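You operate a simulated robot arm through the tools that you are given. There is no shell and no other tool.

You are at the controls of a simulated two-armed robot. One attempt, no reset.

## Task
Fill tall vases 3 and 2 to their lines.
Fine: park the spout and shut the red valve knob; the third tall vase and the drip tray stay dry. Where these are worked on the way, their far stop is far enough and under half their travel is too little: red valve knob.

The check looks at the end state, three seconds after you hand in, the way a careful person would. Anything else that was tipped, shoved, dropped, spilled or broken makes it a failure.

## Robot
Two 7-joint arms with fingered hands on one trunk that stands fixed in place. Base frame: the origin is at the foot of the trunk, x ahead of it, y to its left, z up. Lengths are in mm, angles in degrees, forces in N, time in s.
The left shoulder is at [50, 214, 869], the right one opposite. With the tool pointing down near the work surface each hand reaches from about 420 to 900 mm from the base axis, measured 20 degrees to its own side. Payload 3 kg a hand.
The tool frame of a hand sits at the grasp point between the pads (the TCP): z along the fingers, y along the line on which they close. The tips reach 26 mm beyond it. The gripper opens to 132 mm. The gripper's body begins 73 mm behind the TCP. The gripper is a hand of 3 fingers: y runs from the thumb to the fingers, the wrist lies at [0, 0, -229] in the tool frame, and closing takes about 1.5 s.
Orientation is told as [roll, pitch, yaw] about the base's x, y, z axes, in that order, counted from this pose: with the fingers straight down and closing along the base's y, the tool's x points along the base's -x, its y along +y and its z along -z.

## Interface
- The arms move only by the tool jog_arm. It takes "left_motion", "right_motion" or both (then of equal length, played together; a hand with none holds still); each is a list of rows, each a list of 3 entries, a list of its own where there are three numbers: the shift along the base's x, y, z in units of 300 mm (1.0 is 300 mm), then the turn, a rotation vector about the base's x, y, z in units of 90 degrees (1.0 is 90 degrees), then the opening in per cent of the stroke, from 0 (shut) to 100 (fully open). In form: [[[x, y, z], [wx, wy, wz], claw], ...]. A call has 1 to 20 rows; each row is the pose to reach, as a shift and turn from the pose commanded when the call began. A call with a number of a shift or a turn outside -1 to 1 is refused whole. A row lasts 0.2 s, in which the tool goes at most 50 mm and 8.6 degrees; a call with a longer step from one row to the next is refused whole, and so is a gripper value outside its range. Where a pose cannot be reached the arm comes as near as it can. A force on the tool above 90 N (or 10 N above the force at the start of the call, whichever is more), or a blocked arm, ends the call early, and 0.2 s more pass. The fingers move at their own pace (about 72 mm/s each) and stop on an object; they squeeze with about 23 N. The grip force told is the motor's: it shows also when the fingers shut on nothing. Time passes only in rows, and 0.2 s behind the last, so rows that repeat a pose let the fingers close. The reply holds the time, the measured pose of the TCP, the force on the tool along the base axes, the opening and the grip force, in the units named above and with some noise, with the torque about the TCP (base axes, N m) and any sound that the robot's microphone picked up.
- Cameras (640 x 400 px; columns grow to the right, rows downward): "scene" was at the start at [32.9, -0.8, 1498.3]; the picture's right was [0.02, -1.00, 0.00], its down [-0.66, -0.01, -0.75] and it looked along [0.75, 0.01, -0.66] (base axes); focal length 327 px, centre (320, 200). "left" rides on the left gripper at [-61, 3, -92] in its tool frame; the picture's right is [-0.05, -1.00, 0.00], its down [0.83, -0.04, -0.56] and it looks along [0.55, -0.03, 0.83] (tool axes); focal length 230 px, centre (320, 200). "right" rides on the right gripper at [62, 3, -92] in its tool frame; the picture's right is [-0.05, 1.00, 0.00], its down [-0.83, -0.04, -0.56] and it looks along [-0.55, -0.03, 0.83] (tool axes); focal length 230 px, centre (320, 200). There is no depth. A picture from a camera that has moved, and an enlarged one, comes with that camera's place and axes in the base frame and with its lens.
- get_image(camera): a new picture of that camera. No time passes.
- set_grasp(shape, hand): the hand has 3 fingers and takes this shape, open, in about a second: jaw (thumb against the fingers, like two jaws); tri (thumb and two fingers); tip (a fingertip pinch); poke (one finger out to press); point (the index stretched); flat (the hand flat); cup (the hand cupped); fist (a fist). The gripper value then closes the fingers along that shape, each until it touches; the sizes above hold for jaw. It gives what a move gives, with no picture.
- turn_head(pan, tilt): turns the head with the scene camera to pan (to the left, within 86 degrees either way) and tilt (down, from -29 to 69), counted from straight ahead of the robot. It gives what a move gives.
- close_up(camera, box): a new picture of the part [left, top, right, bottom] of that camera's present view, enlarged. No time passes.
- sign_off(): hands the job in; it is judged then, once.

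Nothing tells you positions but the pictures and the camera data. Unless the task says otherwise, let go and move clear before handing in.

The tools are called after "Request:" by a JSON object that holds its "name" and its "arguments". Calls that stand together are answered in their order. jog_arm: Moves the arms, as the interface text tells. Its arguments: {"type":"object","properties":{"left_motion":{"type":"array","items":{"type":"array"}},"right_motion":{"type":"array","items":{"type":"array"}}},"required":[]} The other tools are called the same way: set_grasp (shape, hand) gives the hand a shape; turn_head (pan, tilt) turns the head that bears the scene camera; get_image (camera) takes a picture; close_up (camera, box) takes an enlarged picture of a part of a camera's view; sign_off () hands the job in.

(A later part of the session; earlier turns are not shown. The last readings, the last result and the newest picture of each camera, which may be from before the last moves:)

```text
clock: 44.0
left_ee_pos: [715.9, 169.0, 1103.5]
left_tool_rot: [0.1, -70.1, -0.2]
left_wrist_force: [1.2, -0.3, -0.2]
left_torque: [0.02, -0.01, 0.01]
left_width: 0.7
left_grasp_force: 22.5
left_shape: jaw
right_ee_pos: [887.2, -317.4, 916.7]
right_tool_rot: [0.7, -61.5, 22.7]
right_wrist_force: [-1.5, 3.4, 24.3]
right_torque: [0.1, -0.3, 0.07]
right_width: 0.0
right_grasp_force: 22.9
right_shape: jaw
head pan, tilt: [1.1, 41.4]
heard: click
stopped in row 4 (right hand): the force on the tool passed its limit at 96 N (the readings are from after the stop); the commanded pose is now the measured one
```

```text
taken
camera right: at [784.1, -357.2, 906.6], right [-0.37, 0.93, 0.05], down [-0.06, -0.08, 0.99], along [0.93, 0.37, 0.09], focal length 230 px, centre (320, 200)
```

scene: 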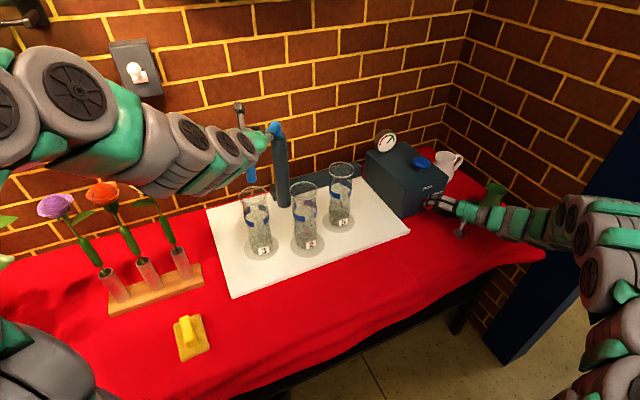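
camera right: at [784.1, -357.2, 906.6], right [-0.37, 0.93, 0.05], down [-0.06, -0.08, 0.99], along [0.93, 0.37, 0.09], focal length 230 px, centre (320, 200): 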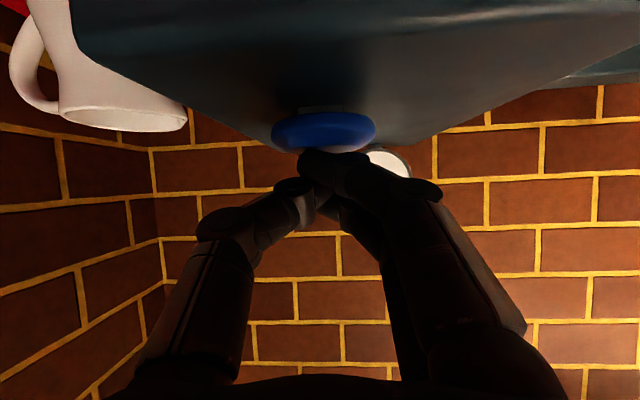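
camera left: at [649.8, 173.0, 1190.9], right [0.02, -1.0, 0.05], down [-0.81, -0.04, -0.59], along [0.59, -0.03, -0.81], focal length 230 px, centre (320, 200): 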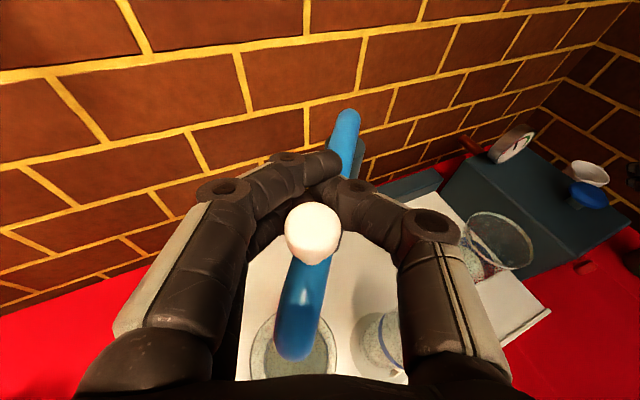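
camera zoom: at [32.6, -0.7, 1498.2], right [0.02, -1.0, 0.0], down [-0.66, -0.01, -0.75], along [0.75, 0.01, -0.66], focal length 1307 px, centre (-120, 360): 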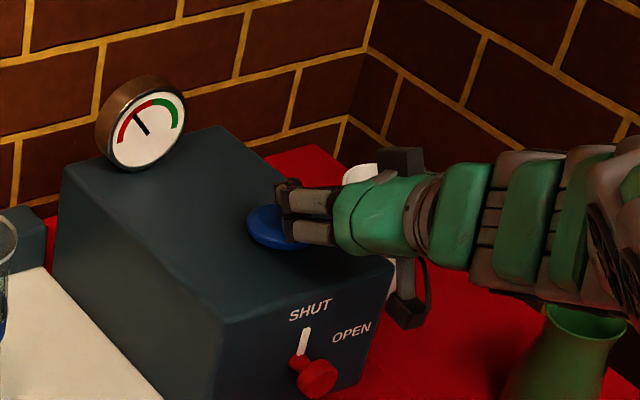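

It clicked again, and the hand is still touching at 24 N. I'll press on a few mm and hold.

Request:
{"name": "jog_arm", "arguments": {"right_motion": [[[0, 0, -0.01], [0, 0, 0], 0], [[0, 0, -0.02], [0, 0, 0], 0], [[0, 0, -0.025], [0, 0, 0], 0], [[0, 0, -0.025], [0, 0, 0], 0], [[0, 0, -0.025], [0, 0, 0], 0], [[0, 0, -0.025], [0, 0, 0], 0], [[0, 0, -0.025], [0, 0, 0], 0], [[0, 0, -0.025], [0, 0, 0], 0], [[0, 0, -0.025], [0, 0, 0], 0]]}}

Request:
{"name": "close_up", "arguments": {"camera": "scene", "box": [350, 110, 510, 210]}}

Request:
{"name": "close_up", "arguments": {"camera": "scene", "box": [225, 160, 305, 260]}}

```text
clock: 44.9
left_ee_pos: [715.1, 169.4, 1104.0]
left_tool_rot: [0.2, -70.1, -0.2]
left_wrist_force: [0.4, -0.7, 0.1]
left_torque: [0.02, -0.03, 0.03]
left_width: 1.0
left_grasp_force: 22.5
left_shape: jaw
right_ee_pos: [890.6, -316.1, 915.8]
right_tool_rot: [0.4, -62.0, 23.0]
right_wrist_force: [0.5, 2.5, 20.8]
right_torque: [0.06, -0.31, 0.07]
right_width: 0.2
right_grasp_force: 23.8
right_shape: jaw
head pan, tilt: [1.1, 41.4]
stopped in row 4 (right hand): the force on the tool passed its limit at 92 N (the readings are from after the stop); the commanded pose is now the measured one
```

```text
4.00 times, centred on (430, 160) of scene
camera zoom: at [32.6, -0.7, 1498.2], right [0.02, -1.0, 0.0], down [-0.66, -0.01, -0.75], along [0.75, 0.01, -0.66], focal length 1307 px, centre (-120, 360)
```

zoom: 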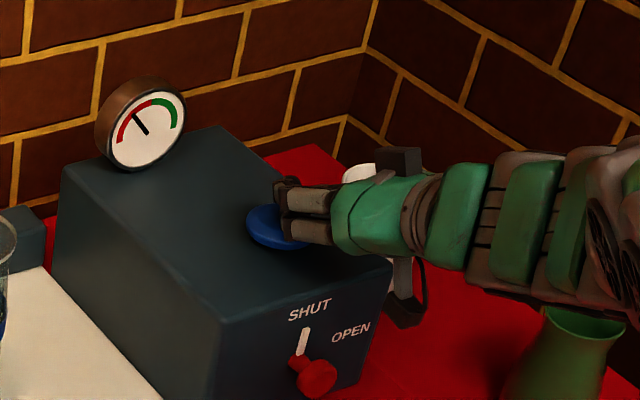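

```text
4.00 times, centred on (265, 210) of scene
camera zoom: at [32.6, -0.7, 1498.2], right [0.02, -1.0, 0.0], down [-0.66, -0.01, -0.75], along [0.75, 0.01, -0.66], focal length 1307 px, centre (540, 160)
```

zoom: 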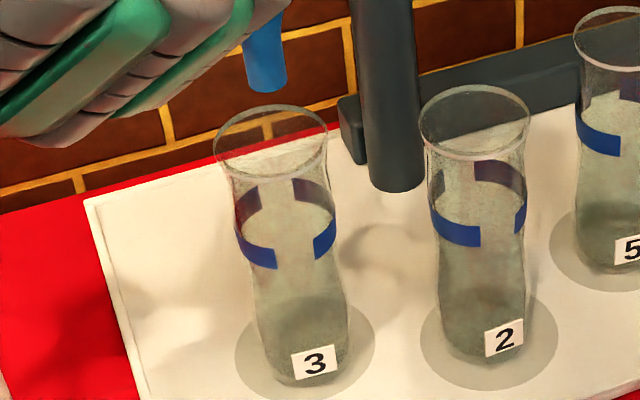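

The button bottoms out with a click, but holding it leaves the gauge where it was. With the valve still shut, I'll try several quick strokes in case it is a hand pump.

Request:
{"name": "jog_arm", "arguments": {"right_motion": [[[0, 0, 0.05], [0, 0, 0], 0], [[0, 0, 0.05], [0, 0, 0], 0], [[0, 0, 0.03], [0, 0, 0], 0], [[0, 0, 0.012], [0, 0, 0], 0], [[0, 0, -0.003], [0, 0, 0], 0], [[0, 0, 0.05], [0, 0, 0], 0], [[0, 0, 0.05], [0, 0, 0], 0], [[0, 0, 0.03], [0, 0, 0], 0], [[0, 0, 0.012], [0, 0, 0], 0], [[0, 0, -0.003], [0, 0, 0], 0], [[0, 0, 0.05], [0, 0, 0], 0], [[0, 0, 0.05], [0, 0, 0], 0], [[0, 0, 0.03], [0, 0, 0], 0], [[0, 0, 0.012], [0, 0, 0], 0], [[0, 0, -0.003], [0, 0, 0], 0]]}}

Request:
{"name": "close_up", "arguments": {"camera": "scene", "box": [350, 110, 510, 210]}}

```text
clock: 48.1
left_ee_pos: [715.4, 170.1, 1102.0]
left_tool_rot: [0.1, -70.1, -0.1]
left_wrist_force: [1.3, -0.6, 0.0]
left_torque: [0.01, -0.02, -0.05]
left_width: 0.5
left_grasp_force: 22.7
left_shape: jaw
right_ee_pos: [890.2, -315.9, 914.9]
right_tool_rot: [0.4, -61.9, 23.0]
right_wrist_force: [-4.3, 3.9, 28.4]
right_torque: [0.08, -0.31, 0.04]
right_width: 0.0
right_grasp_force: 22.6
right_shape: jaw
head pan, tilt: [1.1, 41.4]
heard: click, click
```

```text
4.00 times, centred on (430, 160) of scene
camera zoom: at [32.4, -0.5, 1498.2], right [0.02, -1.0, 0.0], down [-0.66, -0.01, -0.75], along [0.75, 0.01, -0.66], focal length 1307 px, centre (-120, 360)
```

zoom: 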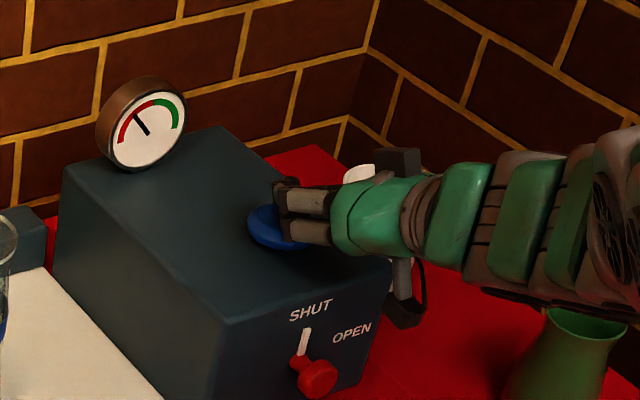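

The clicks come but the needle doesn't move. I'll go back to the valve and open it again, to see whether the extra presses changed anything.

Request:
{"name": "jog_arm", "arguments": {"right_motion": [[[0, 0, 0.1], [0, 0, 0], 0], [[-0.13, -0.035, 0.14], [0, 0, 0], 0], [[-0.27, -0.075, 0.14], [0, 0, 0], 0], [[-0.41, -0.11, 0.14], [0, 0, 0], 0], [[-0.53, -0.147, 0.1], [-0.0714, -0.0308, 0], 45], [[-0.53, -0.147, -0.03], [-0.143, -0.0616, 0], 45], [[-0.53, -0.147, -0.16], [-0.214, -0.0924, 0], 45], [[-0.53, -0.147, -0.28], [-0.286, -0.123, 0], 45], [[-0.528, -0.147, -0.354], [-0.357, -0.154, 0], 45], [[-0.42, -0.1, -0.356], [-0.357, -0.154, 0], 45], [[-0.313, -0.053, -0.357], [-0.357, -0.154, 0], 45], [[-0.313, -0.053, -0.357], [-0.357, -0.154, 0], 45]]}}

Request:
{"name": "get_image", "arguments": {"camera": "right"}}

```text
clock: 50.7
left_ee_pos: [715.9, 169.5, 1102.7]
left_tool_rot: [0.1, -70.1, -0.2]
left_wrist_force: [0.6, 0.6, 0.0]
left_torque: [-0.01, -0.01, -0.04]
left_width: 0.9
left_grasp_force: 22.1
left_shape: jaw
right_ee_pos: [794.5, -330.4, 804.2]
right_tool_rot: [-55.8, -46.5, 69.8]
right_wrist_force: [1.2, -0.1, -0.2]
right_torque: [0.02, -0.02, 0.0]
right_width: 59.2
right_grasp_force: 0.1
right_shape: jaw
head pan, tilt: [1.1, 41.4]
```

```text
taken
camera right: at [693.6, -377.5, 793.3], right [-0.31, 0.79, -0.53], down [-0.3, 0.45, 0.84], along [0.9, 0.42, 0.1], focal length 230 px, centre (320, 200)
```

right: 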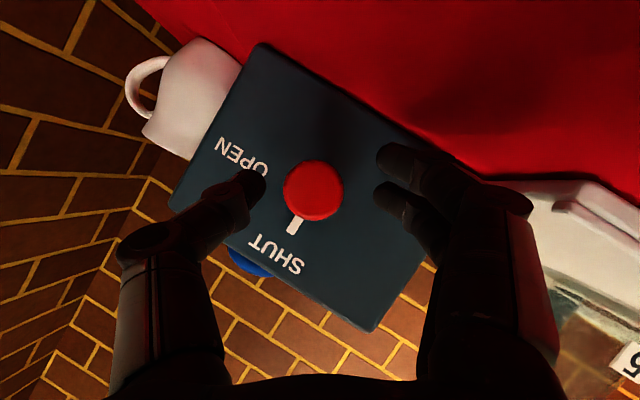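

The knob sits slightly off the earlier good grip picture, so I'll raise 4 mm and close.

Request:
{"name": "jog_arm", "arguments": {"right_motion": [[[0, -0.002, 0.0133], [0, 0, 0], 45], [[0, -0.002, 0.0133], [0, 0, 0], 20], [[0, -0.002, 0.0133], [0, 0, 0], 0], [[0, -0.002, 0.0133], [0, 0, 0], 0], [[0, -0.002, 0.0133], [0, 0, 0], 0]]}}

Request:
{"name": "get_image", "arguments": {"camera": "right"}}

```text
clock: 51.9
left_ee_pos: [715.7, 170.0, 1102.3]
left_tool_rot: [0.1, -70.0, -0.1]
left_wrist_force: [0.1, 0.6, -0.3]
left_torque: [-0.05, 0.0, -0.01]
left_width: 0.9
left_grasp_force: 23.4
left_shape: jaw
right_ee_pos: [794.8, -333.0, 808.3]
right_tool_rot: [-55.7, -46.5, 69.9]
right_wrist_force: [5.0, -0.7, -2.4]
right_torque: [0.03, -0.05, -0.1]
right_width: 21.4
right_grasp_force: 23.2
right_shape: jaw
head pan, tilt: [1.1, 41.4]
```

```text
taken
camera right: at [694.2, -378.8, 797.5], right [-0.31, 0.79, -0.53], down [-0.3, 0.45, 0.84], along [0.9, 0.42, 0.1], focal length 230 px, centre (320, 200)
```

right: 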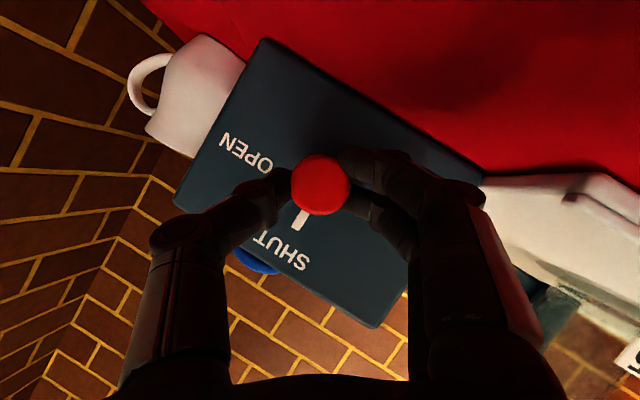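

The grip is good. I'll open the valve fully (88°).

Request:
{"name": "jog_arm", "arguments": {"right_motion": [[[0.0015, -0.0034, 0.0022], [0.0816, 0.0353, 0], 0], [[0.0029, -0.0067, 0.0037], [0.163, 0.0706, 0], 0], [[0.0045, -0.0104, 0.005], [0.245, 0.106, 0], 0], [[0.0062, -0.0144, 0.0053], [0.326, 0.141, 0], 0], [[0.0078, -0.0181, 0.0053], [0.408, 0.176, 0], 0], [[0.0095, -0.022, 0.0047], [0.49, 0.212, 0], 0], [[0.0111, -0.0257, 0.0033], [0.571, 0.247, 0], 0], [[0.0125, -0.0291, 0.0017], [0.653, 0.282, 0], 0], [[0.014, -0.0324, -0.0007], [0.734, 0.318, 0], 0], [[0.0152, -0.0352, -0.0033], [0.816, 0.353, 0], 0], [[0.0164, -0.0379, -0.0067], [0.898, 0.388, 0], 0]]}}

Request:
{"name": "get_image", "arguments": {"camera": "right"}}

Request:
{"name": "get_image", "arguments": {"camera": "scene"}}

Request:
{"name": "close_up", "arguments": {"camera": "scene", "box": [225, 160, 305, 260]}}

```text
clock: 54.3
left_ee_pos: [716.1, 171.3, 1101.8]
left_tool_rot: [0.0, -70.0, -0.1]
left_wrist_force: [0.6, 0.3, -0.4]
left_torque: [-0.01, -0.03, -0.01]
left_width: 0.7
left_grasp_force: 22.8
left_shape: jaw
right_ee_pos: [798.8, -343.4, 805.6]
right_tool_rot: [70.5, -31.4, -32.6]
right_wrist_force: [-12.8, 17.4, -12.6]
right_torque: [-0.16, 0.27, 0.39]
right_width: 20.3
right_grasp_force: 22.5
right_shape: jaw
head pan, tilt: [1.1, 41.4]
```

```text
taken
camera right: at [693.8, -377.4, 802.5], right [-0.2, 0.52, 0.83], down [0.24, -0.79, 0.56], along [0.95, 0.31, 0.03], focal length 230 px, centre (320, 200)
```

right: 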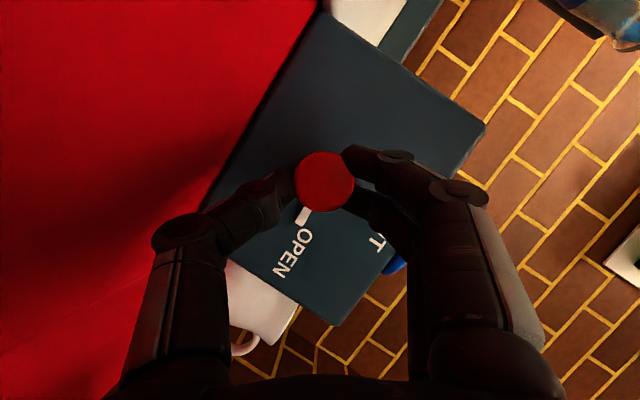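

```text
taken
```

scene: 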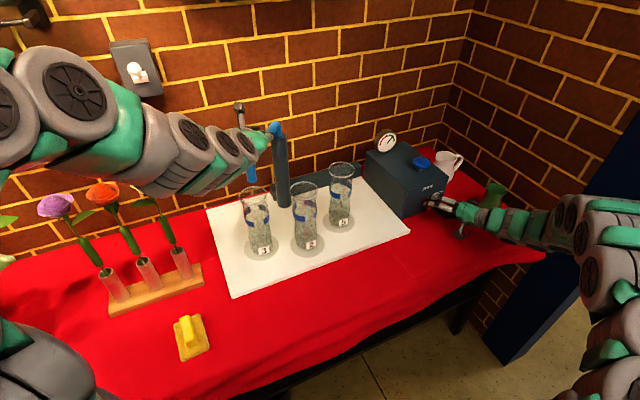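

```text
4.00 times, centred on (265, 210) of scene
camera zoom: at [32.9, -0.6, 1498.2], right [0.02, -1.0, 0.0], down [-0.66, -0.01, -0.75], along [0.75, 0.01, -0.66], focal length 1307 px, centre (540, 160)
```

zoom: 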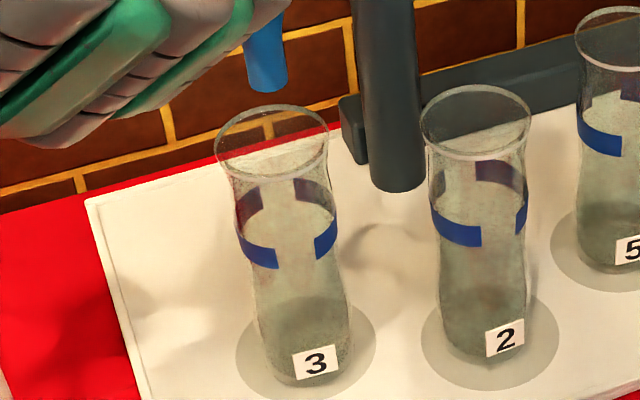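

Still dry with the valve fully open. While my right hand stays on the valve and can shut it at once, I'll take a closer look at the wall switch.

Request:
{"name": "turn_head", "arguments": {"pan": 25, "tilt": 22}}

Request:
{"name": "get_image", "arguments": {"camera": "scene"}}

Request:
{"name": "turn_head", "arguments": {"pan": 50, "tilt": 35}}

Request:
{"name": "get_image", "arguments": {"camera": "scene"}}

Request:
{"name": "turn_head", "arguments": {"pan": -45, "tilt": 30}}

Request:
{"name": "get_image", "arguments": {"camera": "scene"}}

Request:
{"name": "turn_head", "arguments": {"pan": 1.1, "tilt": 41.4}}

Request:
{"name": "get_image", "arguments": {"camera": "scene"}}

```text
clock: 55.2
left_ee_pos: [716.1, 169.5, 1102.7]
left_tool_rot: [0.1, -70.1, -0.1]
left_wrist_force: [0.6, 1.2, -0.6]
left_torque: [-0.02, 0.02, -0.04]
left_width: 0.8
left_grasp_force: 22.6
left_shape: jaw
right_ee_pos: [799.9, -343.5, 806.2]
right_tool_rot: [70.4, -31.8, -32.7]
right_wrist_force: [-16.8, 19.5, -14.4]
right_torque: [-0.16, 0.3, 0.45]
right_width: 20.0
right_grasp_force: 22.9
right_shape: jaw
head pan, tilt: [25.0, 22.0]
```

```text
taken
```

scene: 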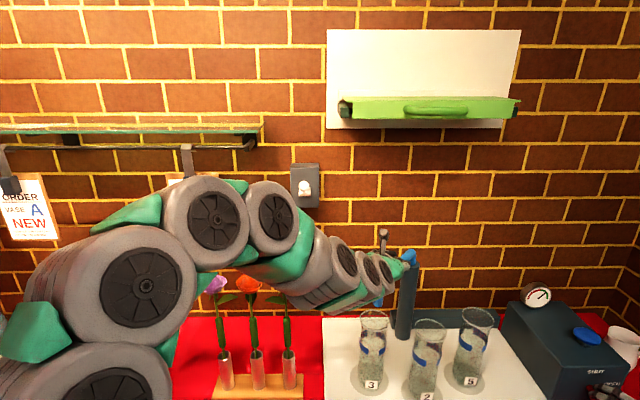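

```text
clock: 56.1
left_ee_pos: [714.6, 170.6, 1102.3]
left_tool_rot: [0.1, -70.1, -0.1]
left_wrist_force: [0.3, 0.3, -0.1]
left_torque: [0.02, -0.01, 0.0]
left_width: 0.6
left_grasp_force: 23.5
left_shape: jaw
right_ee_pos: [799.5, -344.5, 806.5]
right_tool_rot: [70.4, -31.7, -32.6]
right_wrist_force: [-15.7, 21.3, -13.6]
right_torque: [-0.14, 0.27, 0.48]
right_width: 20.2
right_grasp_force: 23.2
right_shape: jaw
head pan, tilt: [50.0, 35.0]
```

```text
taken
```

scene: 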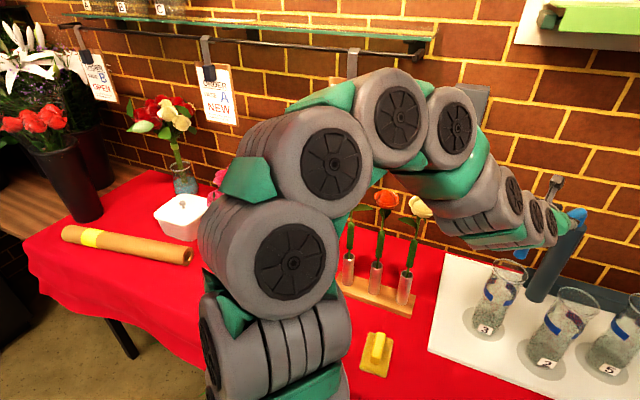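

```text
clock: 57.8
left_ee_pos: [714.0, 170.0, 1102.9]
left_tool_rot: [0.2, -70.1, -0.1]
left_wrist_force: [0.9, 0.4, 1.1]
left_torque: [0.0, -0.01, -0.02]
left_width: 0.5
left_grasp_force: 23.2
left_shape: jaw
right_ee_pos: [800.2, -344.2, 806.8]
right_tool_rot: [70.3, -31.6, -32.7]
right_wrist_force: [-14.6, 20.9, -12.5]
right_torque: [-0.17, 0.25, 0.51]
right_width: 20.1
right_grasp_force: 23.0
right_shape: jaw
head pan, tilt: [-45.0, 30.0]
```

```text
taken
```

scene: 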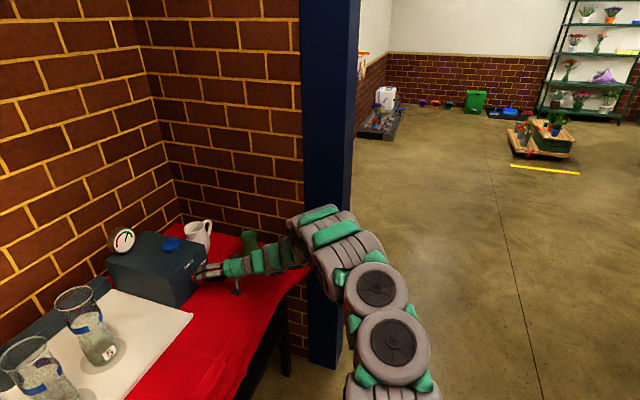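

```text
clock: 58.9
left_ee_pos: [715.8, 169.2, 1103.5]
left_tool_rot: [0.1, -70.2, -0.1]
left_wrist_force: [0.4, 0.9, -0.6]
left_torque: [0.03, 0.0, -0.03]
left_width: 0.6
left_grasp_force: 22.6
left_shape: jaw
right_ee_pos: [800.9, -344.6, 805.6]
right_tool_rot: [70.3, -31.7, -32.8]
right_wrist_force: [-15.6, 21.0, -14.0]
right_torque: [-0.18, 0.27, 0.51]
right_width: 19.7
right_grasp_force: 22.8
right_shape: jaw
head pan, tilt: [1.1, 41.4]
```

```text
taken
```

scene: 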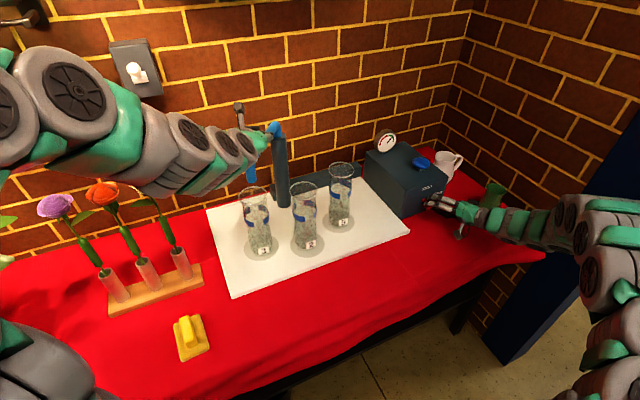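

Nothing else obvious controls it: this is a florist's bench with order slips on the wall. Neither a single press nor several gave flow on opening afterwards, so next I'll press the button while the valve stands open and watch the vase.

Request:
{"name": "jog_arm", "arguments": {"right_motion": [[[0, 0, 0], [0, 0, 0], 48], [[0, 0, 0], [0, 0, 0], 48], [[-0.11, -0.047, 0], [0, 0, 0], 48], [[-0.22, -0.095, 0.02], [0, 0, 0], 48], [[-0.24, -0.1, 0.1], [-0.0773, -0.0334, 0], 30], [[-0.24, -0.1, 0.22], [-0.155, -0.0669, 0], 0], [[-0.24, -0.1, 0.34], [-0.232, -0.1, 0], 0], [[-0.24, -0.1, 0.44], [-0.309, -0.134, 0], 0], [[-0.22, -0.09, 0.47], [-0.386, -0.167, 0], 0], [[-0.1, -0.05, 0.47], [-0.464, -0.2, 0], 0], [[0.04, 0.0, 0.47], [-0.541, -0.234, 0], 0], [[0.17, 0.05, 0.467], [-0.541, -0.234, 0], 0], [[0.28, 0.089, 0.465], [-0.541, -0.234, 0], 0]]}}

Request:
{"name": "get_image", "arguments": {"camera": "right"}}

Request:
{"name": "close_up", "arguments": {"camera": "scene", "box": [350, 110, 510, 210]}}

```text
clock: 61.7
left_ee_pos: [715.8, 170.6, 1102.4]
left_tool_rot: [0.1, -70.1, 0.0]
left_wrist_force: [0.3, 0.2, -0.8]
left_torque: [0.03, -0.01, -0.01]
left_width: 0.6
left_grasp_force: 23.0
left_shape: jaw
right_ee_pos: [885.2, -316.8, 946.6]
right_tool_rot: [0.5, -61.7, 22.8]
right_wrist_force: [-0.1, -0.8, 0.1]
right_torque: [0.02, -0.02, 0.01]
right_width: 0.0
right_grasp_force: 23.3
right_shape: jaw
head pan, tilt: [1.1, 41.4]
```

```text
taken
camera right: at [782.2, -356.9, 936.7], right [-0.37, 0.93, 0.05], down [-0.07, -0.08, 0.99], along [0.93, 0.37, 0.09], focal length 230 px, centre (320, 200)
```

right: 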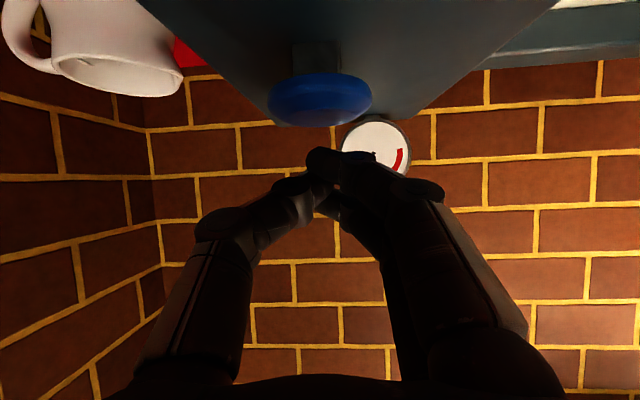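

```text
4.00 times, centred on (430, 160) of scene
camera zoom: at [33.0, -0.8, 1498.2], right [0.02, -1.0, 0.0], down [-0.66, -0.01, -0.75], along [0.75, 0.01, -0.66], focal length 1307 px, centre (-120, 360)
```

zoom: 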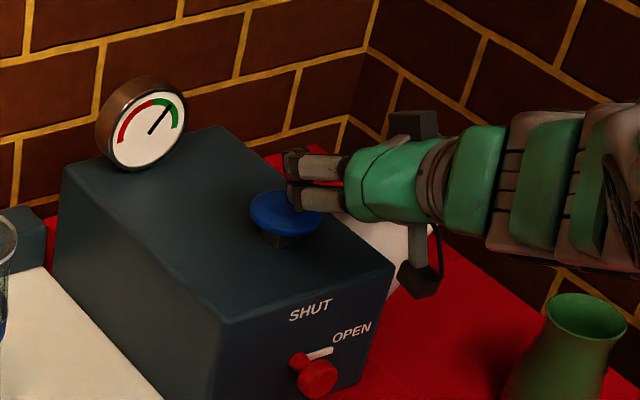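

The gauge needle is now in the green with the valve open. I'll check the vase before doing anything else.

Request:
{"name": "close_up", "arguments": {"camera": "scene", "box": [225, 160, 305, 260]}}

Request:
{"name": "close_up", "arguments": {"camera": "scene", "box": [370, 125, 434, 175]}}

```text
4.00 times, centred on (265, 210) of scene
camera zoom: at [33.0, -0.8, 1498.2], right [0.02, -1.0, 0.0], down [-0.66, -0.01, -0.75], along [0.75, 0.01, -0.66], focal length 1307 px, centre (540, 160)
```

zoom: 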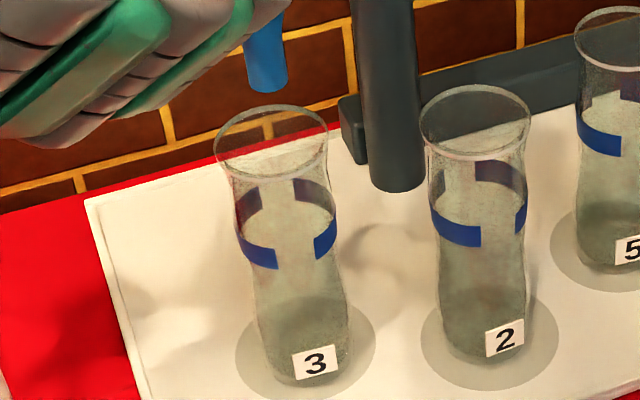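

```text
8.00 times, centred on (402, 150) of scene
camera zoom: at [33.0, -0.8, 1498.2], right [0.02, -1.0, 0.0], down [-0.66, -0.01, -0.75], along [0.75, 0.01, -0.66], focal length 2613 px, centre (-336, 600)
```

zoom: 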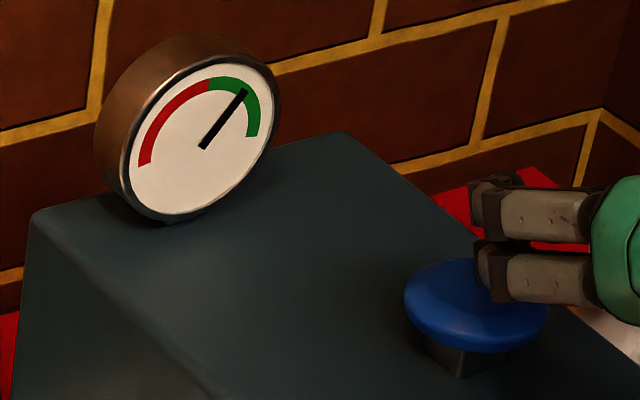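

So opening the valve charges the system, and the blue button must be what dispenses. I'll press it gently and look at the vase straight away.

Request:
{"name": "jog_arm", "arguments": {"right_motion": [[[0.01, 0, -0.05], [0, 0, 0], 0], [[0.015, 0, -0.08], [0, 0, 0], 0], [[0.015, 0, -0.095], [0, 0, 0], 0], [[0.015, 0, -0.107], [0, 0, 0], 0]]}}

Request:
{"name": "close_up", "arguments": {"camera": "scene", "box": [225, 160, 305, 260]}}

Request:
{"name": "close_up", "arguments": {"camera": "scene", "box": [350, 110, 510, 210]}}

```text
clock: 62.7
left_ee_pos: [715.5, 170.0, 1103.1]
left_tool_rot: [0.0, -70.2, -0.2]
left_wrist_force: [0.3, 0.4, 0.1]
left_torque: [-0.02, 0.0, 0.01]
left_width: 0.9
left_grasp_force: 22.5
left_shape: jaw
right_ee_pos: [889.9, -318.0, 918.1]
right_tool_rot: [0.4, -62.0, 23.0]
right_wrist_force: [-3.5, 3.4, 23.9]
right_torque: [0.23, -0.27, 0.08]
right_width: 0.0
right_grasp_force: 22.8
right_shape: jaw
head pan, tilt: [1.1, 41.4]
heard: click
```

```text
4.00 times, centred on (265, 210) of scene
camera zoom: at [32.5, -0.6, 1498.2], right [0.02, -1.0, 0.0], down [-0.66, -0.01, -0.75], along [0.75, 0.01, -0.66], focal length 1307 px, centre (540, 160)
```

zoom: 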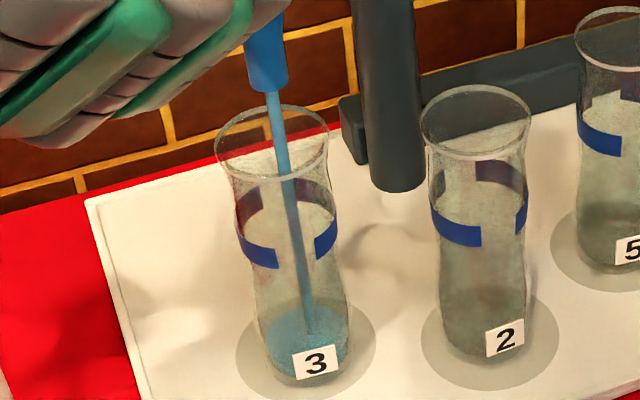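

```text
4.00 times, centred on (430, 160) of scene
camera zoom: at [32.5, -0.6, 1498.2], right [0.02, -1.0, 0.0], down [-0.66, -0.01, -0.75], along [0.75, 0.01, -0.66], focal length 1307 px, centre (-120, 360)
```

zoom: 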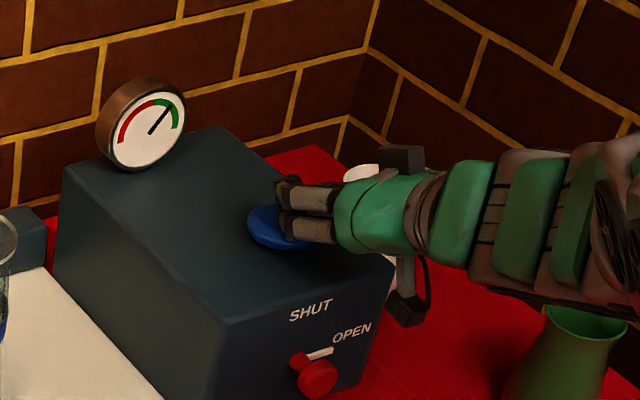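

Water is flowing into vase 3. I'll lift off at once to see whether it stops on release.

Request:
{"name": "jog_arm", "arguments": {"right_motion": [[[0, 0, 0.05], [0, 0, 0], 0]]}}

Request:
{"name": "close_up", "arguments": {"camera": "scene", "box": [225, 160, 305, 260]}}

```text
clock: 63.1
left_ee_pos: [716.2, 169.5, 1104.2]
left_tool_rot: [0.1, -70.0, -0.1]
left_wrist_force: [0.7, 0.0, -0.5]
left_torque: [-0.02, 0.0, -0.01]
left_width: 0.4
left_grasp_force: 23.2
left_shape: jaw
right_ee_pos: [889.1, -318.5, 928.0]
right_tool_rot: [0.6, -61.6, 22.7]
right_wrist_force: [0.4, -0.8, 3.1]
right_torque: [0.01, -0.1, 0.0]
right_width: 0.1
right_grasp_force: 23.1
right_shape: jaw
head pan, tilt: [1.1, 41.4]
```

```text
4.00 times, centred on (265, 210) of scene
camera zoom: at [32.9, -0.8, 1498.2], right [0.02, -1.0, 0.0], down [-0.66, -0.01, -0.75], along [0.75, 0.01, -0.66], focal length 1307 px, centre (540, 160)
```

zoom: 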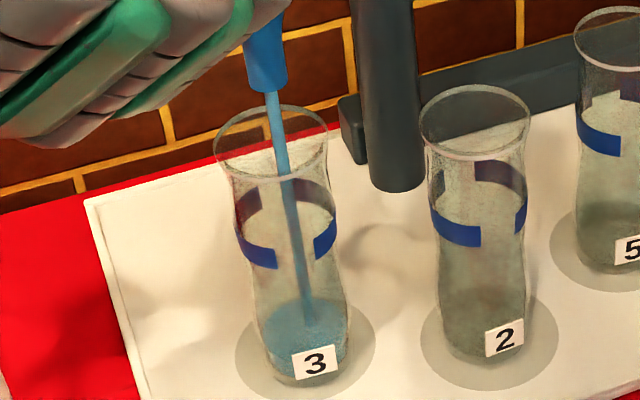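

It is still flowing. I'll lift fully clear and look again after a short step.

Request:
{"name": "jog_arm", "arguments": {"right_motion": [[[0, 0, 0.03], [0, 0, 0], 0]]}}

Request:
{"name": "close_up", "arguments": {"camera": "scene", "box": [225, 160, 305, 260]}}

```text
clock: 63.5
left_ee_pos: [715.9, 169.0, 1102.3]
left_tool_rot: [0.1, -70.1, -0.1]
left_wrist_force: [0.0, 0.1, 0.2]
left_torque: [-0.01, -0.02, 0.0]
left_width: 1.0
left_grasp_force: 22.9
left_shape: jaw
right_ee_pos: [888.7, -317.3, 936.2]
right_tool_rot: [0.6, -61.6, 22.8]
right_wrist_force: [-0.3, -0.3, -0.2]
right_torque: [0.03, 0.02, 0.0]
right_width: 0.1
right_grasp_force: 23.5
right_shape: jaw
head pan, tilt: [1.1, 41.4]
```

```text
4.00 times, centred on (265, 210) of scene
camera zoom: at [32.9, -0.8, 1498.2], right [0.02, -1.0, 0.0], down [-0.66, -0.01, -0.75], along [0.75, 0.01, -0.66], focal length 1307 px, centre (540, 160)
```

zoom: 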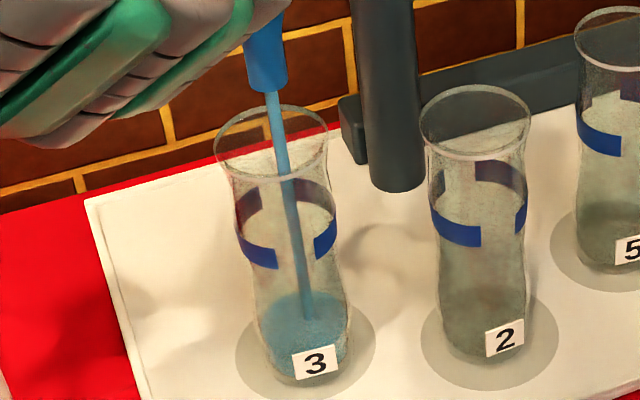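

The flow continues after release, so either it toggles or it runs for a set time. I'll keep watching in short steps with the finger ready over the button.

Request:
{"name": "jog_arm", "arguments": {"right_motion": [[[0, 0, -0.01], [0, 0, 0], 0], [[0, 0, -0.01], [0, 0, 0], 0], [[0, 0, -0.01], [0, 0, 0], 0]]}}

Request:
{"name": "close_up", "arguments": {"camera": "scene", "box": [225, 160, 305, 260]}}

```text
clock: 64.3
left_ee_pos: [716.1, 169.7, 1101.8]
left_tool_rot: [0.1, -70.0, -0.1]
left_wrist_force: [0.0, 0.3, -0.7]
left_torque: [0.03, -0.03, -0.02]
left_width: 0.6
left_grasp_force: 23.0
left_shape: jaw
right_ee_pos: [889.1, -316.4, 935.0]
right_tool_rot: [0.5, -61.7, 22.8]
right_wrist_force: [0.9, -0.5, -0.3]
right_torque: [-0.01, 0.02, 0.02]
right_width: 0.2
right_grasp_force: 22.3
right_shape: jaw
head pan, tilt: [1.1, 41.4]
```

```text
4.00 times, centred on (265, 210) of scene
camera zoom: at [32.9, -0.8, 1498.2], right [0.02, -1.0, 0.0], down [-0.66, -0.01, -0.75], along [0.75, 0.01, -0.66], focal length 1307 px, centre (540, 160)
```

zoom: 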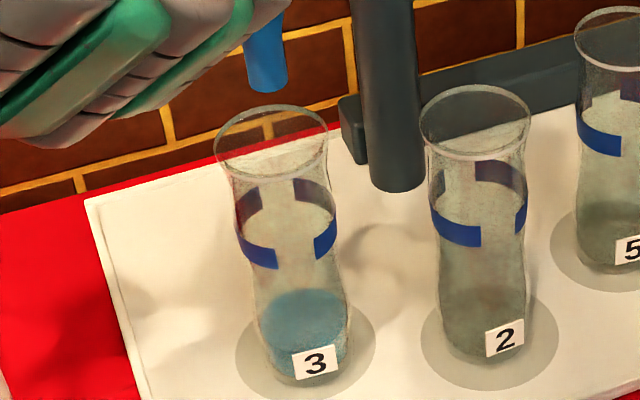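

It shut off by itself, so each press gives one timed dose. I'll zoom in on the level and the gauge.

Request:
{"name": "close_up", "arguments": {"camera": "scene", "box": [230, 180, 286, 260]}}

Request:
{"name": "close_up", "arguments": {"camera": "scene", "box": [370, 125, 434, 175]}}

```text
5.00 times, centred on (258, 220) of scene
camera zoom: at [32.9, -0.8, 1498.2], right [0.02, -1.0, 0.0], down [-0.66, -0.01, -0.75], along [0.75, 0.01, -0.66], focal length 1633 px, centre (630, 100)
```

zoom: 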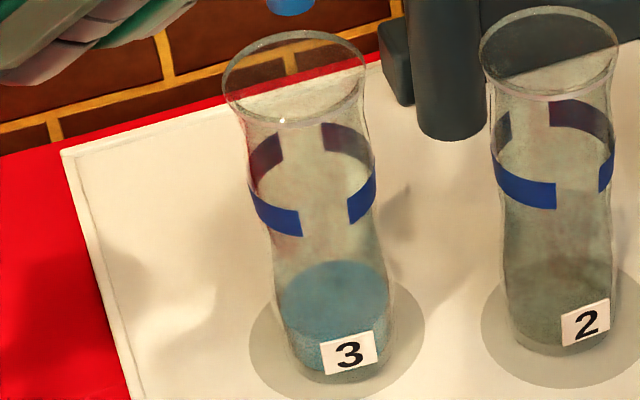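

```text
8.00 times, centred on (402, 150) of scene
camera zoom: at [32.9, -0.8, 1498.2], right [0.02, -1.0, 0.0], down [-0.66, -0.01, -0.75], along [0.75, 0.01, -0.66], focal length 2613 px, centre (-336, 600)
```

zoom: 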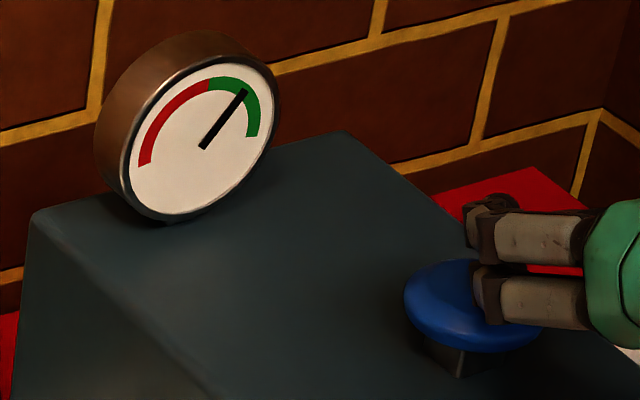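

One dose raised the level by about a third of the way to the band, so I expect three doses per vase. I'll press again and wait for it to finish.

Request:
{"name": "jog_arm", "arguments": {"right_motion": [[[0, 0, -0.03], [0, 0, 0], 0], [[0, 0, -0.05], [0, 0, 0], 0], [[0, 0, -0.062], [0, 0, 0], 0], [[0, 0, -0.068], [0, 0, 0], 0], [[0, 0, 0.01], [0, 0, 0], 0], [[0, 0, 0.01], [0, 0, 0], 0], [[0, 0, 0.01], [0, 0, 0], 0], [[0, 0, 0.01], [0, 0, 0], 0], [[0, 0, 0.01], [0, 0, 0], 0], [[0, 0, 0.01], [0, 0, 0], 0], [[0, 0, 0.01], [0, 0, 0], 0], [[0, 0, 0.01], [0, 0, 0], 0]]}}

Request:
{"name": "close_up", "arguments": {"camera": "scene", "box": [230, 180, 286, 260]}}

Request:
{"name": "close_up", "arguments": {"camera": "scene", "box": [370, 125, 434, 175]}}

```text
clock: 66.9
left_ee_pos: [715.9, 169.0, 1102.8]
left_tool_rot: [0.2, -70.1, -0.1]
left_wrist_force: [0.4, 0.9, 0.1]
left_torque: [-0.01, -0.01, -0.04]
left_width: 1.0
left_grasp_force: 22.9
left_shape: jaw
right_ee_pos: [890.0, -316.8, 938.2]
right_tool_rot: [0.4, -61.7, 22.8]
right_wrist_force: [0.5, 0.9, 1.8]
right_torque: [0.01, -0.01, -0.01]
right_width: 0.1
right_grasp_force: 22.8
right_shape: jaw
head pan, tilt: [1.1, 41.4]
heard: click
```

```text
5.00 times, centred on (258, 220) of scene
camera zoom: at [32.9, -0.8, 1498.2], right [0.02, -1.0, 0.0], down [-0.66, -0.01, -0.75], along [0.75, 0.01, -0.66], focal length 1633 px, centre (630, 100)
```

zoom: 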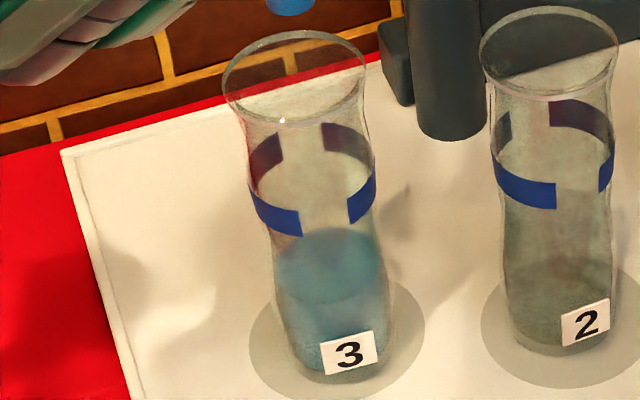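

```text
8.00 times, centred on (402, 150) of scene
camera zoom: at [32.9, -0.8, 1498.2], right [0.02, -1.0, 0.0], down [-0.66, -0.01, -0.75], along [0.75, 0.01, -0.66], focal length 2613 px, centre (-336, 600)
```

zoom: 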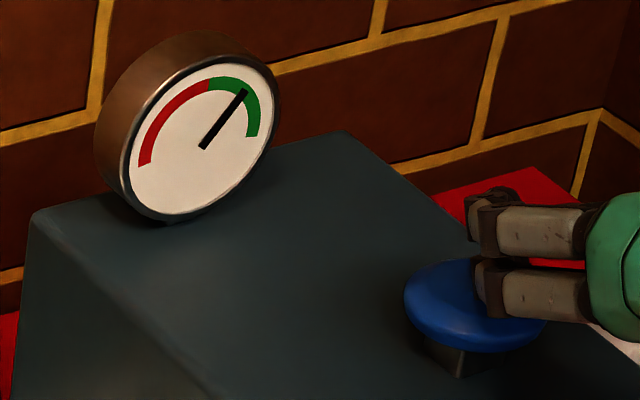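

Each dose seems to add about 33 px in this view, so probably two more are needed. I'll give one at a time, measuring after each.

Request:
{"name": "jog_arm", "arguments": {"right_motion": [[[0, 0, -0.03], [0, 0, 0], 0], [[0, 0, -0.055], [0, 0, 0], 0], [[0, 0, -0.072], [0, 0, 0], 0], [[0, 0, -0.078], [0, 0, 0], 0], [[0, 0, 0.0], [0, 0, 0], 0], [[0, 0, 0.0], [0, 0, 0], 0], [[0, 0, 0.0], [0, 0, 0], 0], [[0, 0, 0.0], [0, 0, 0], 0], [[0, 0, 0.0], [0, 0, 0], 0], [[0, 0, 0.0], [0, 0, 0], 0], [[0, 0, 0.0], [0, 0, 0], 0], [[0, 0, 0.0], [0, 0, 0], 0]]}}

Request:
{"name": "close_up", "arguments": {"camera": "scene", "box": [230, 180, 286, 260]}}

Request:
{"name": "get_image", "arguments": {"camera": "left"}}

```text
clock: 69.5
left_ee_pos: [716.3, 169.6, 1102.2]
left_tool_rot: [0.1, -70.2, -0.1]
left_wrist_force: [0.7, -0.1, 0.1]
left_torque: [-0.02, -0.02, -0.02]
left_width: 0.6
left_grasp_force: 22.7
left_shape: jaw
right_ee_pos: [889.3, -316.6, 937.6]
right_tool_rot: [0.5, -61.6, 22.8]
right_wrist_force: [0.4, -0.2, -0.5]
right_torque: [0.01, 0.01, -0.05]
right_width: 0.0
right_grasp_force: 22.9
right_shape: jaw
head pan, tilt: [1.1, 41.4]
heard: click
```

```text
5.00 times, centred on (258, 220) of scene
camera zoom: at [32.9, -0.8, 1498.2], right [0.02, -1.0, 0.0], down [-0.66, -0.01, -0.75], along [0.75, 0.01, -0.66], focal length 1633 px, centre (630, 100)
```

zoom: 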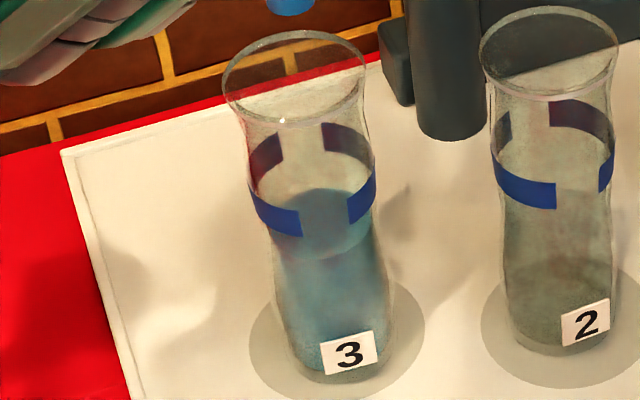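

```text
taken
camera left: at [649.8, 173.0, 1191.1], right [0.02, -1.0, 0.05], down [-0.81, -0.04, -0.59], along [0.59, -0.03, -0.8], focal length 230 px, centre (320, 200)
```

left: 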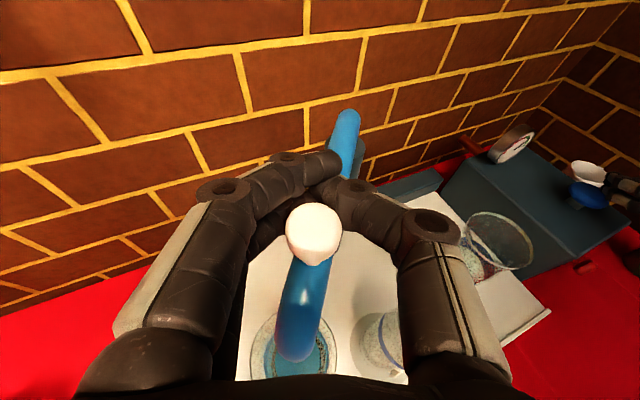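

After three doses the surface is just under the band. One more should bring it to the middle of the line.

Request:
{"name": "jog_arm", "arguments": {"right_motion": [[[0, 0, -0.03], [0, 0, 0], 0], [[0, 0, -0.055], [0, 0, 0], 0], [[0, 0, -0.072], [0, 0, 0], 0], [[0, 0, -0.078], [0, 0, 0], 0], [[0, 0, 0.0], [0, 0, 0], 0], [[0, 0, 0.02], [0, 0, 0], 0], [[0, 0, 0.02], [0, 0, 0], 0], [[0, 0, 0.02], [0, 0, 0], 0], [[0, 0, 0.02], [0, 0, 0], 0], [[0, 0, 0.02], [0, 0, 0], 0], [[0, 0, 0.02], [0, 0, 0], 0], [[0, 0, 0.02], [0, 0, 0], 0]]}}

Request:
{"name": "close_up", "arguments": {"camera": "scene", "box": [230, 180, 286, 260]}}

```text
clock: 72.1
left_ee_pos: [716.3, 169.0, 1102.7]
left_tool_rot: [0.0, -70.2, -0.1]
left_wrist_force: [0.3, 0.7, 0.3]
left_torque: [0.02, 0.01, 0.01]
left_width: 0.5
left_grasp_force: 23.6
left_shape: jaw
right_ee_pos: [888.5, -317.5, 943.2]
right_tool_rot: [0.5, -61.7, 22.9]
right_wrist_force: [-0.6, 0.5, 0.3]
right_torque: [-0.01, 0.04, 0.01]
right_width: 0.1
right_grasp_force: 23.1
right_shape: jaw
head pan, tilt: [1.1, 41.4]
heard: click
```

```text
5.00 times, centred on (258, 220) of scene
camera zoom: at [32.9, -0.8, 1498.2], right [0.02, -1.0, 0.0], down [-0.66, -0.01, -0.75], along [0.75, 0.01, -0.66], focal length 1633 px, centre (630, 100)
```

zoom: 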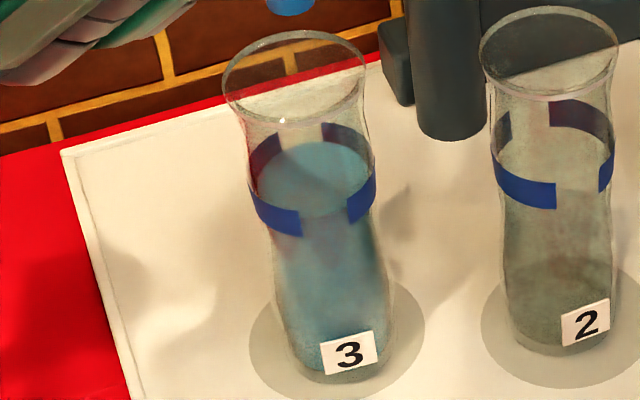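

Vase 3's surface lies inside the blue band and the stream has stopped. Now I'll swing the spout over to vase 2.

Request:
{"name": "jog_arm", "arguments": {"left_motion": [[[-0.009, -0.049, 0], [0, 0, 0], 0], [[-0.014, -0.094, 0], [0, 0, 0], 0], [[-0.014, -0.14, 0], [0, 0, 0], 0], [[-0.01, -0.185, 0], [0, 0, 0], 0], [[-0.003, -0.23, 0], [0, 0, 0], 0], [[0.009, -0.274, 0], [0, 0, 0], 0], [[0.024, -0.317, 0], [0, 0, 0], 0], [[0.039, -0.351, 0], [0, 0, 0], 0], [[0.039, -0.351, 0], [0, 0, 0], 0]]}}

Request:
{"name": "get_image", "arguments": {"camera": "left"}}

Request:
{"name": "get_image", "arguments": {"camera": "scene"}}

```text
clock: 74.1
left_ee_pos: [727.6, 64.4, 1102.8]
left_tool_rot: [0.1, -70.0, -0.1]
left_wrist_force: [1.3, 0.7, -2.7]
left_torque: [-0.01, -0.01, 0.0]
left_width: 0.8
left_grasp_force: 23.0
left_shape: jaw
right_ee_pos: [888.4, -318.1, 942.1]
right_tool_rot: [0.5, -61.7, 22.8]
right_wrist_force: [-0.3, 0.0, -0.1]
right_torque: [0.0, 0.0, 0.01]
right_width: 0.2
right_grasp_force: 22.8
right_shape: jaw
head pan, tilt: [1.1, 41.4]
```

```text
taken
camera left: at [661.1, 67.3, 1191.2], right [0.02, -1.0, 0.05], down [-0.81, -0.04, -0.59], along [0.59, -0.03, -0.81], focal length 230 px, centre (320, 200)
```

left: 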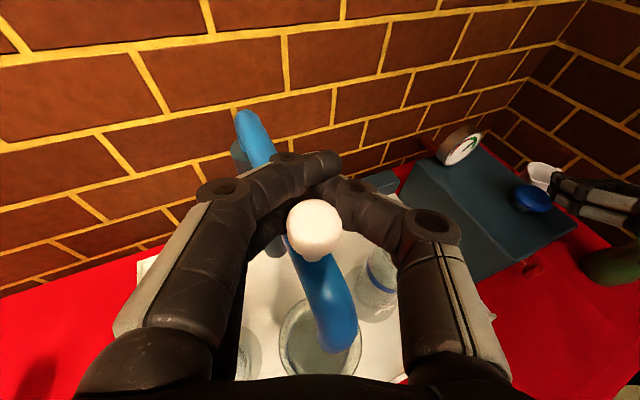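

```text
taken
```

scene: 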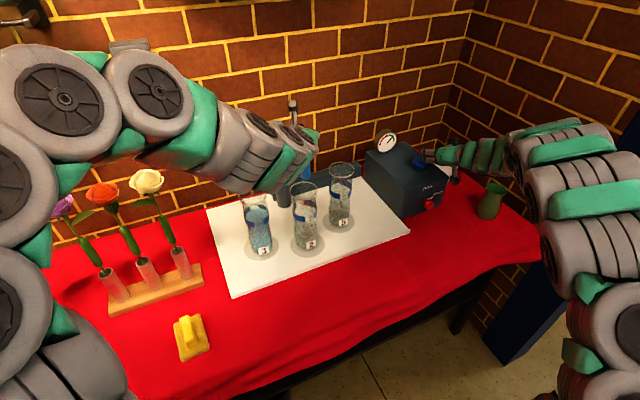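

I'll check the alignment of the outlet over vase 2.

Request:
{"name": "close_up", "arguments": {"camera": "scene", "box": [270, 140, 350, 260]}}

Request:
{"name": "close_up", "arguments": {"camera": "left", "box": [230, 180, 410, 380]}}

```text
3.33 times, centred on (310, 200) of scene
camera zoom: at [33.0, -0.8, 1498.2], right [0.02, -1.0, 0.0], down [-0.66, -0.01, -0.75], along [0.75, 0.01, -0.66], focal length 1089 px, centre (353, 200)
```

zoom: 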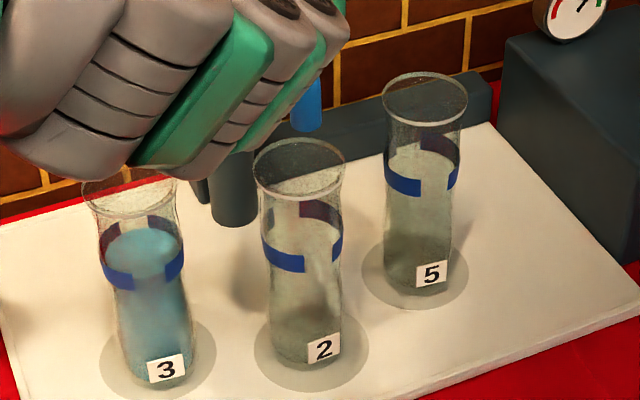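

```text
2.00 times, centred on (320, 280) of left
camera zoom: at [661.1, 67.3, 1191.2], right [0.02, -1.0, 0.05], down [-0.81, -0.04, -0.59], along [0.59, -0.03, -0.81], focal length 460 px, centre (320, 40)
```

zoom: 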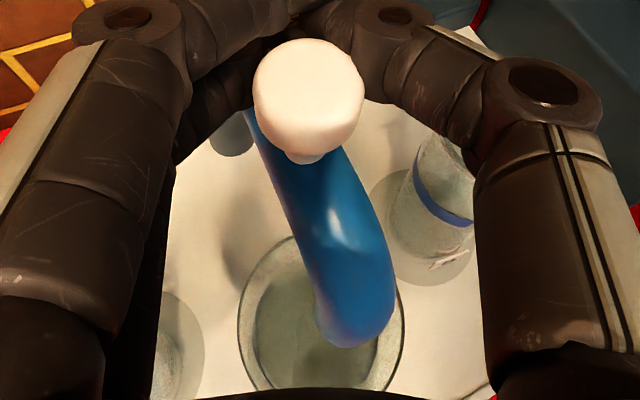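

The outlet is within a few mm of vase 2's centre. I'll give it the first dose and check that the stream lands inside.

Request:
{"name": "jog_arm", "arguments": {"right_motion": [[[0, 0, -0.05], [0, 0, 0], 0], [[0, 0, -0.075], [0, 0, 0], 0], [[0, 0, -0.092], [0, 0, 0], 0], [[0, 0, -0.098], [0, 0, 0], 0], [[0, 0, -0.02], [0, 0, 0], 0]]}}

Request:
{"name": "close_up", "arguments": {"camera": "scene", "box": [270, 140, 350, 260]}}

```text
clock: 75.3
left_ee_pos: [726.1, 64.7, 1103.0]
left_tool_rot: [0.0, -69.9, -0.1]
left_wrist_force: [2.4, 1.9, -1.4]
left_torque: [0.01, -0.02, -0.05]
left_width: 0.5
left_grasp_force: 23.2
left_shape: jaw
right_ee_pos: [889.1, -318.5, 938.5]
right_tool_rot: [0.6, -61.8, 22.6]
right_wrist_force: [0.0, 0.5, 0.4]
right_torque: [-0.02, 0.0, 0.03]
right_width: 0.3
right_grasp_force: 23.3
right_shape: jaw
head pan, tilt: [1.1, 41.4]
heard: click
```

```text
3.33 times, centred on (310, 200) of scene
camera zoom: at [33.0, -0.7, 1498.2], right [0.02, -1.0, 0.0], down [-0.66, -0.01, -0.75], along [0.75, 0.01, -0.66], focal length 1089 px, centre (353, 200)
```

zoom: 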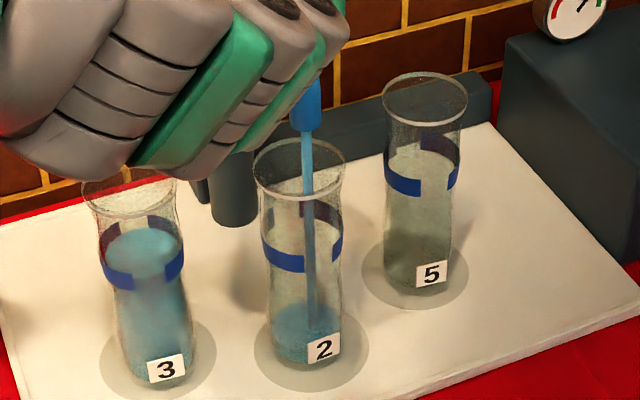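

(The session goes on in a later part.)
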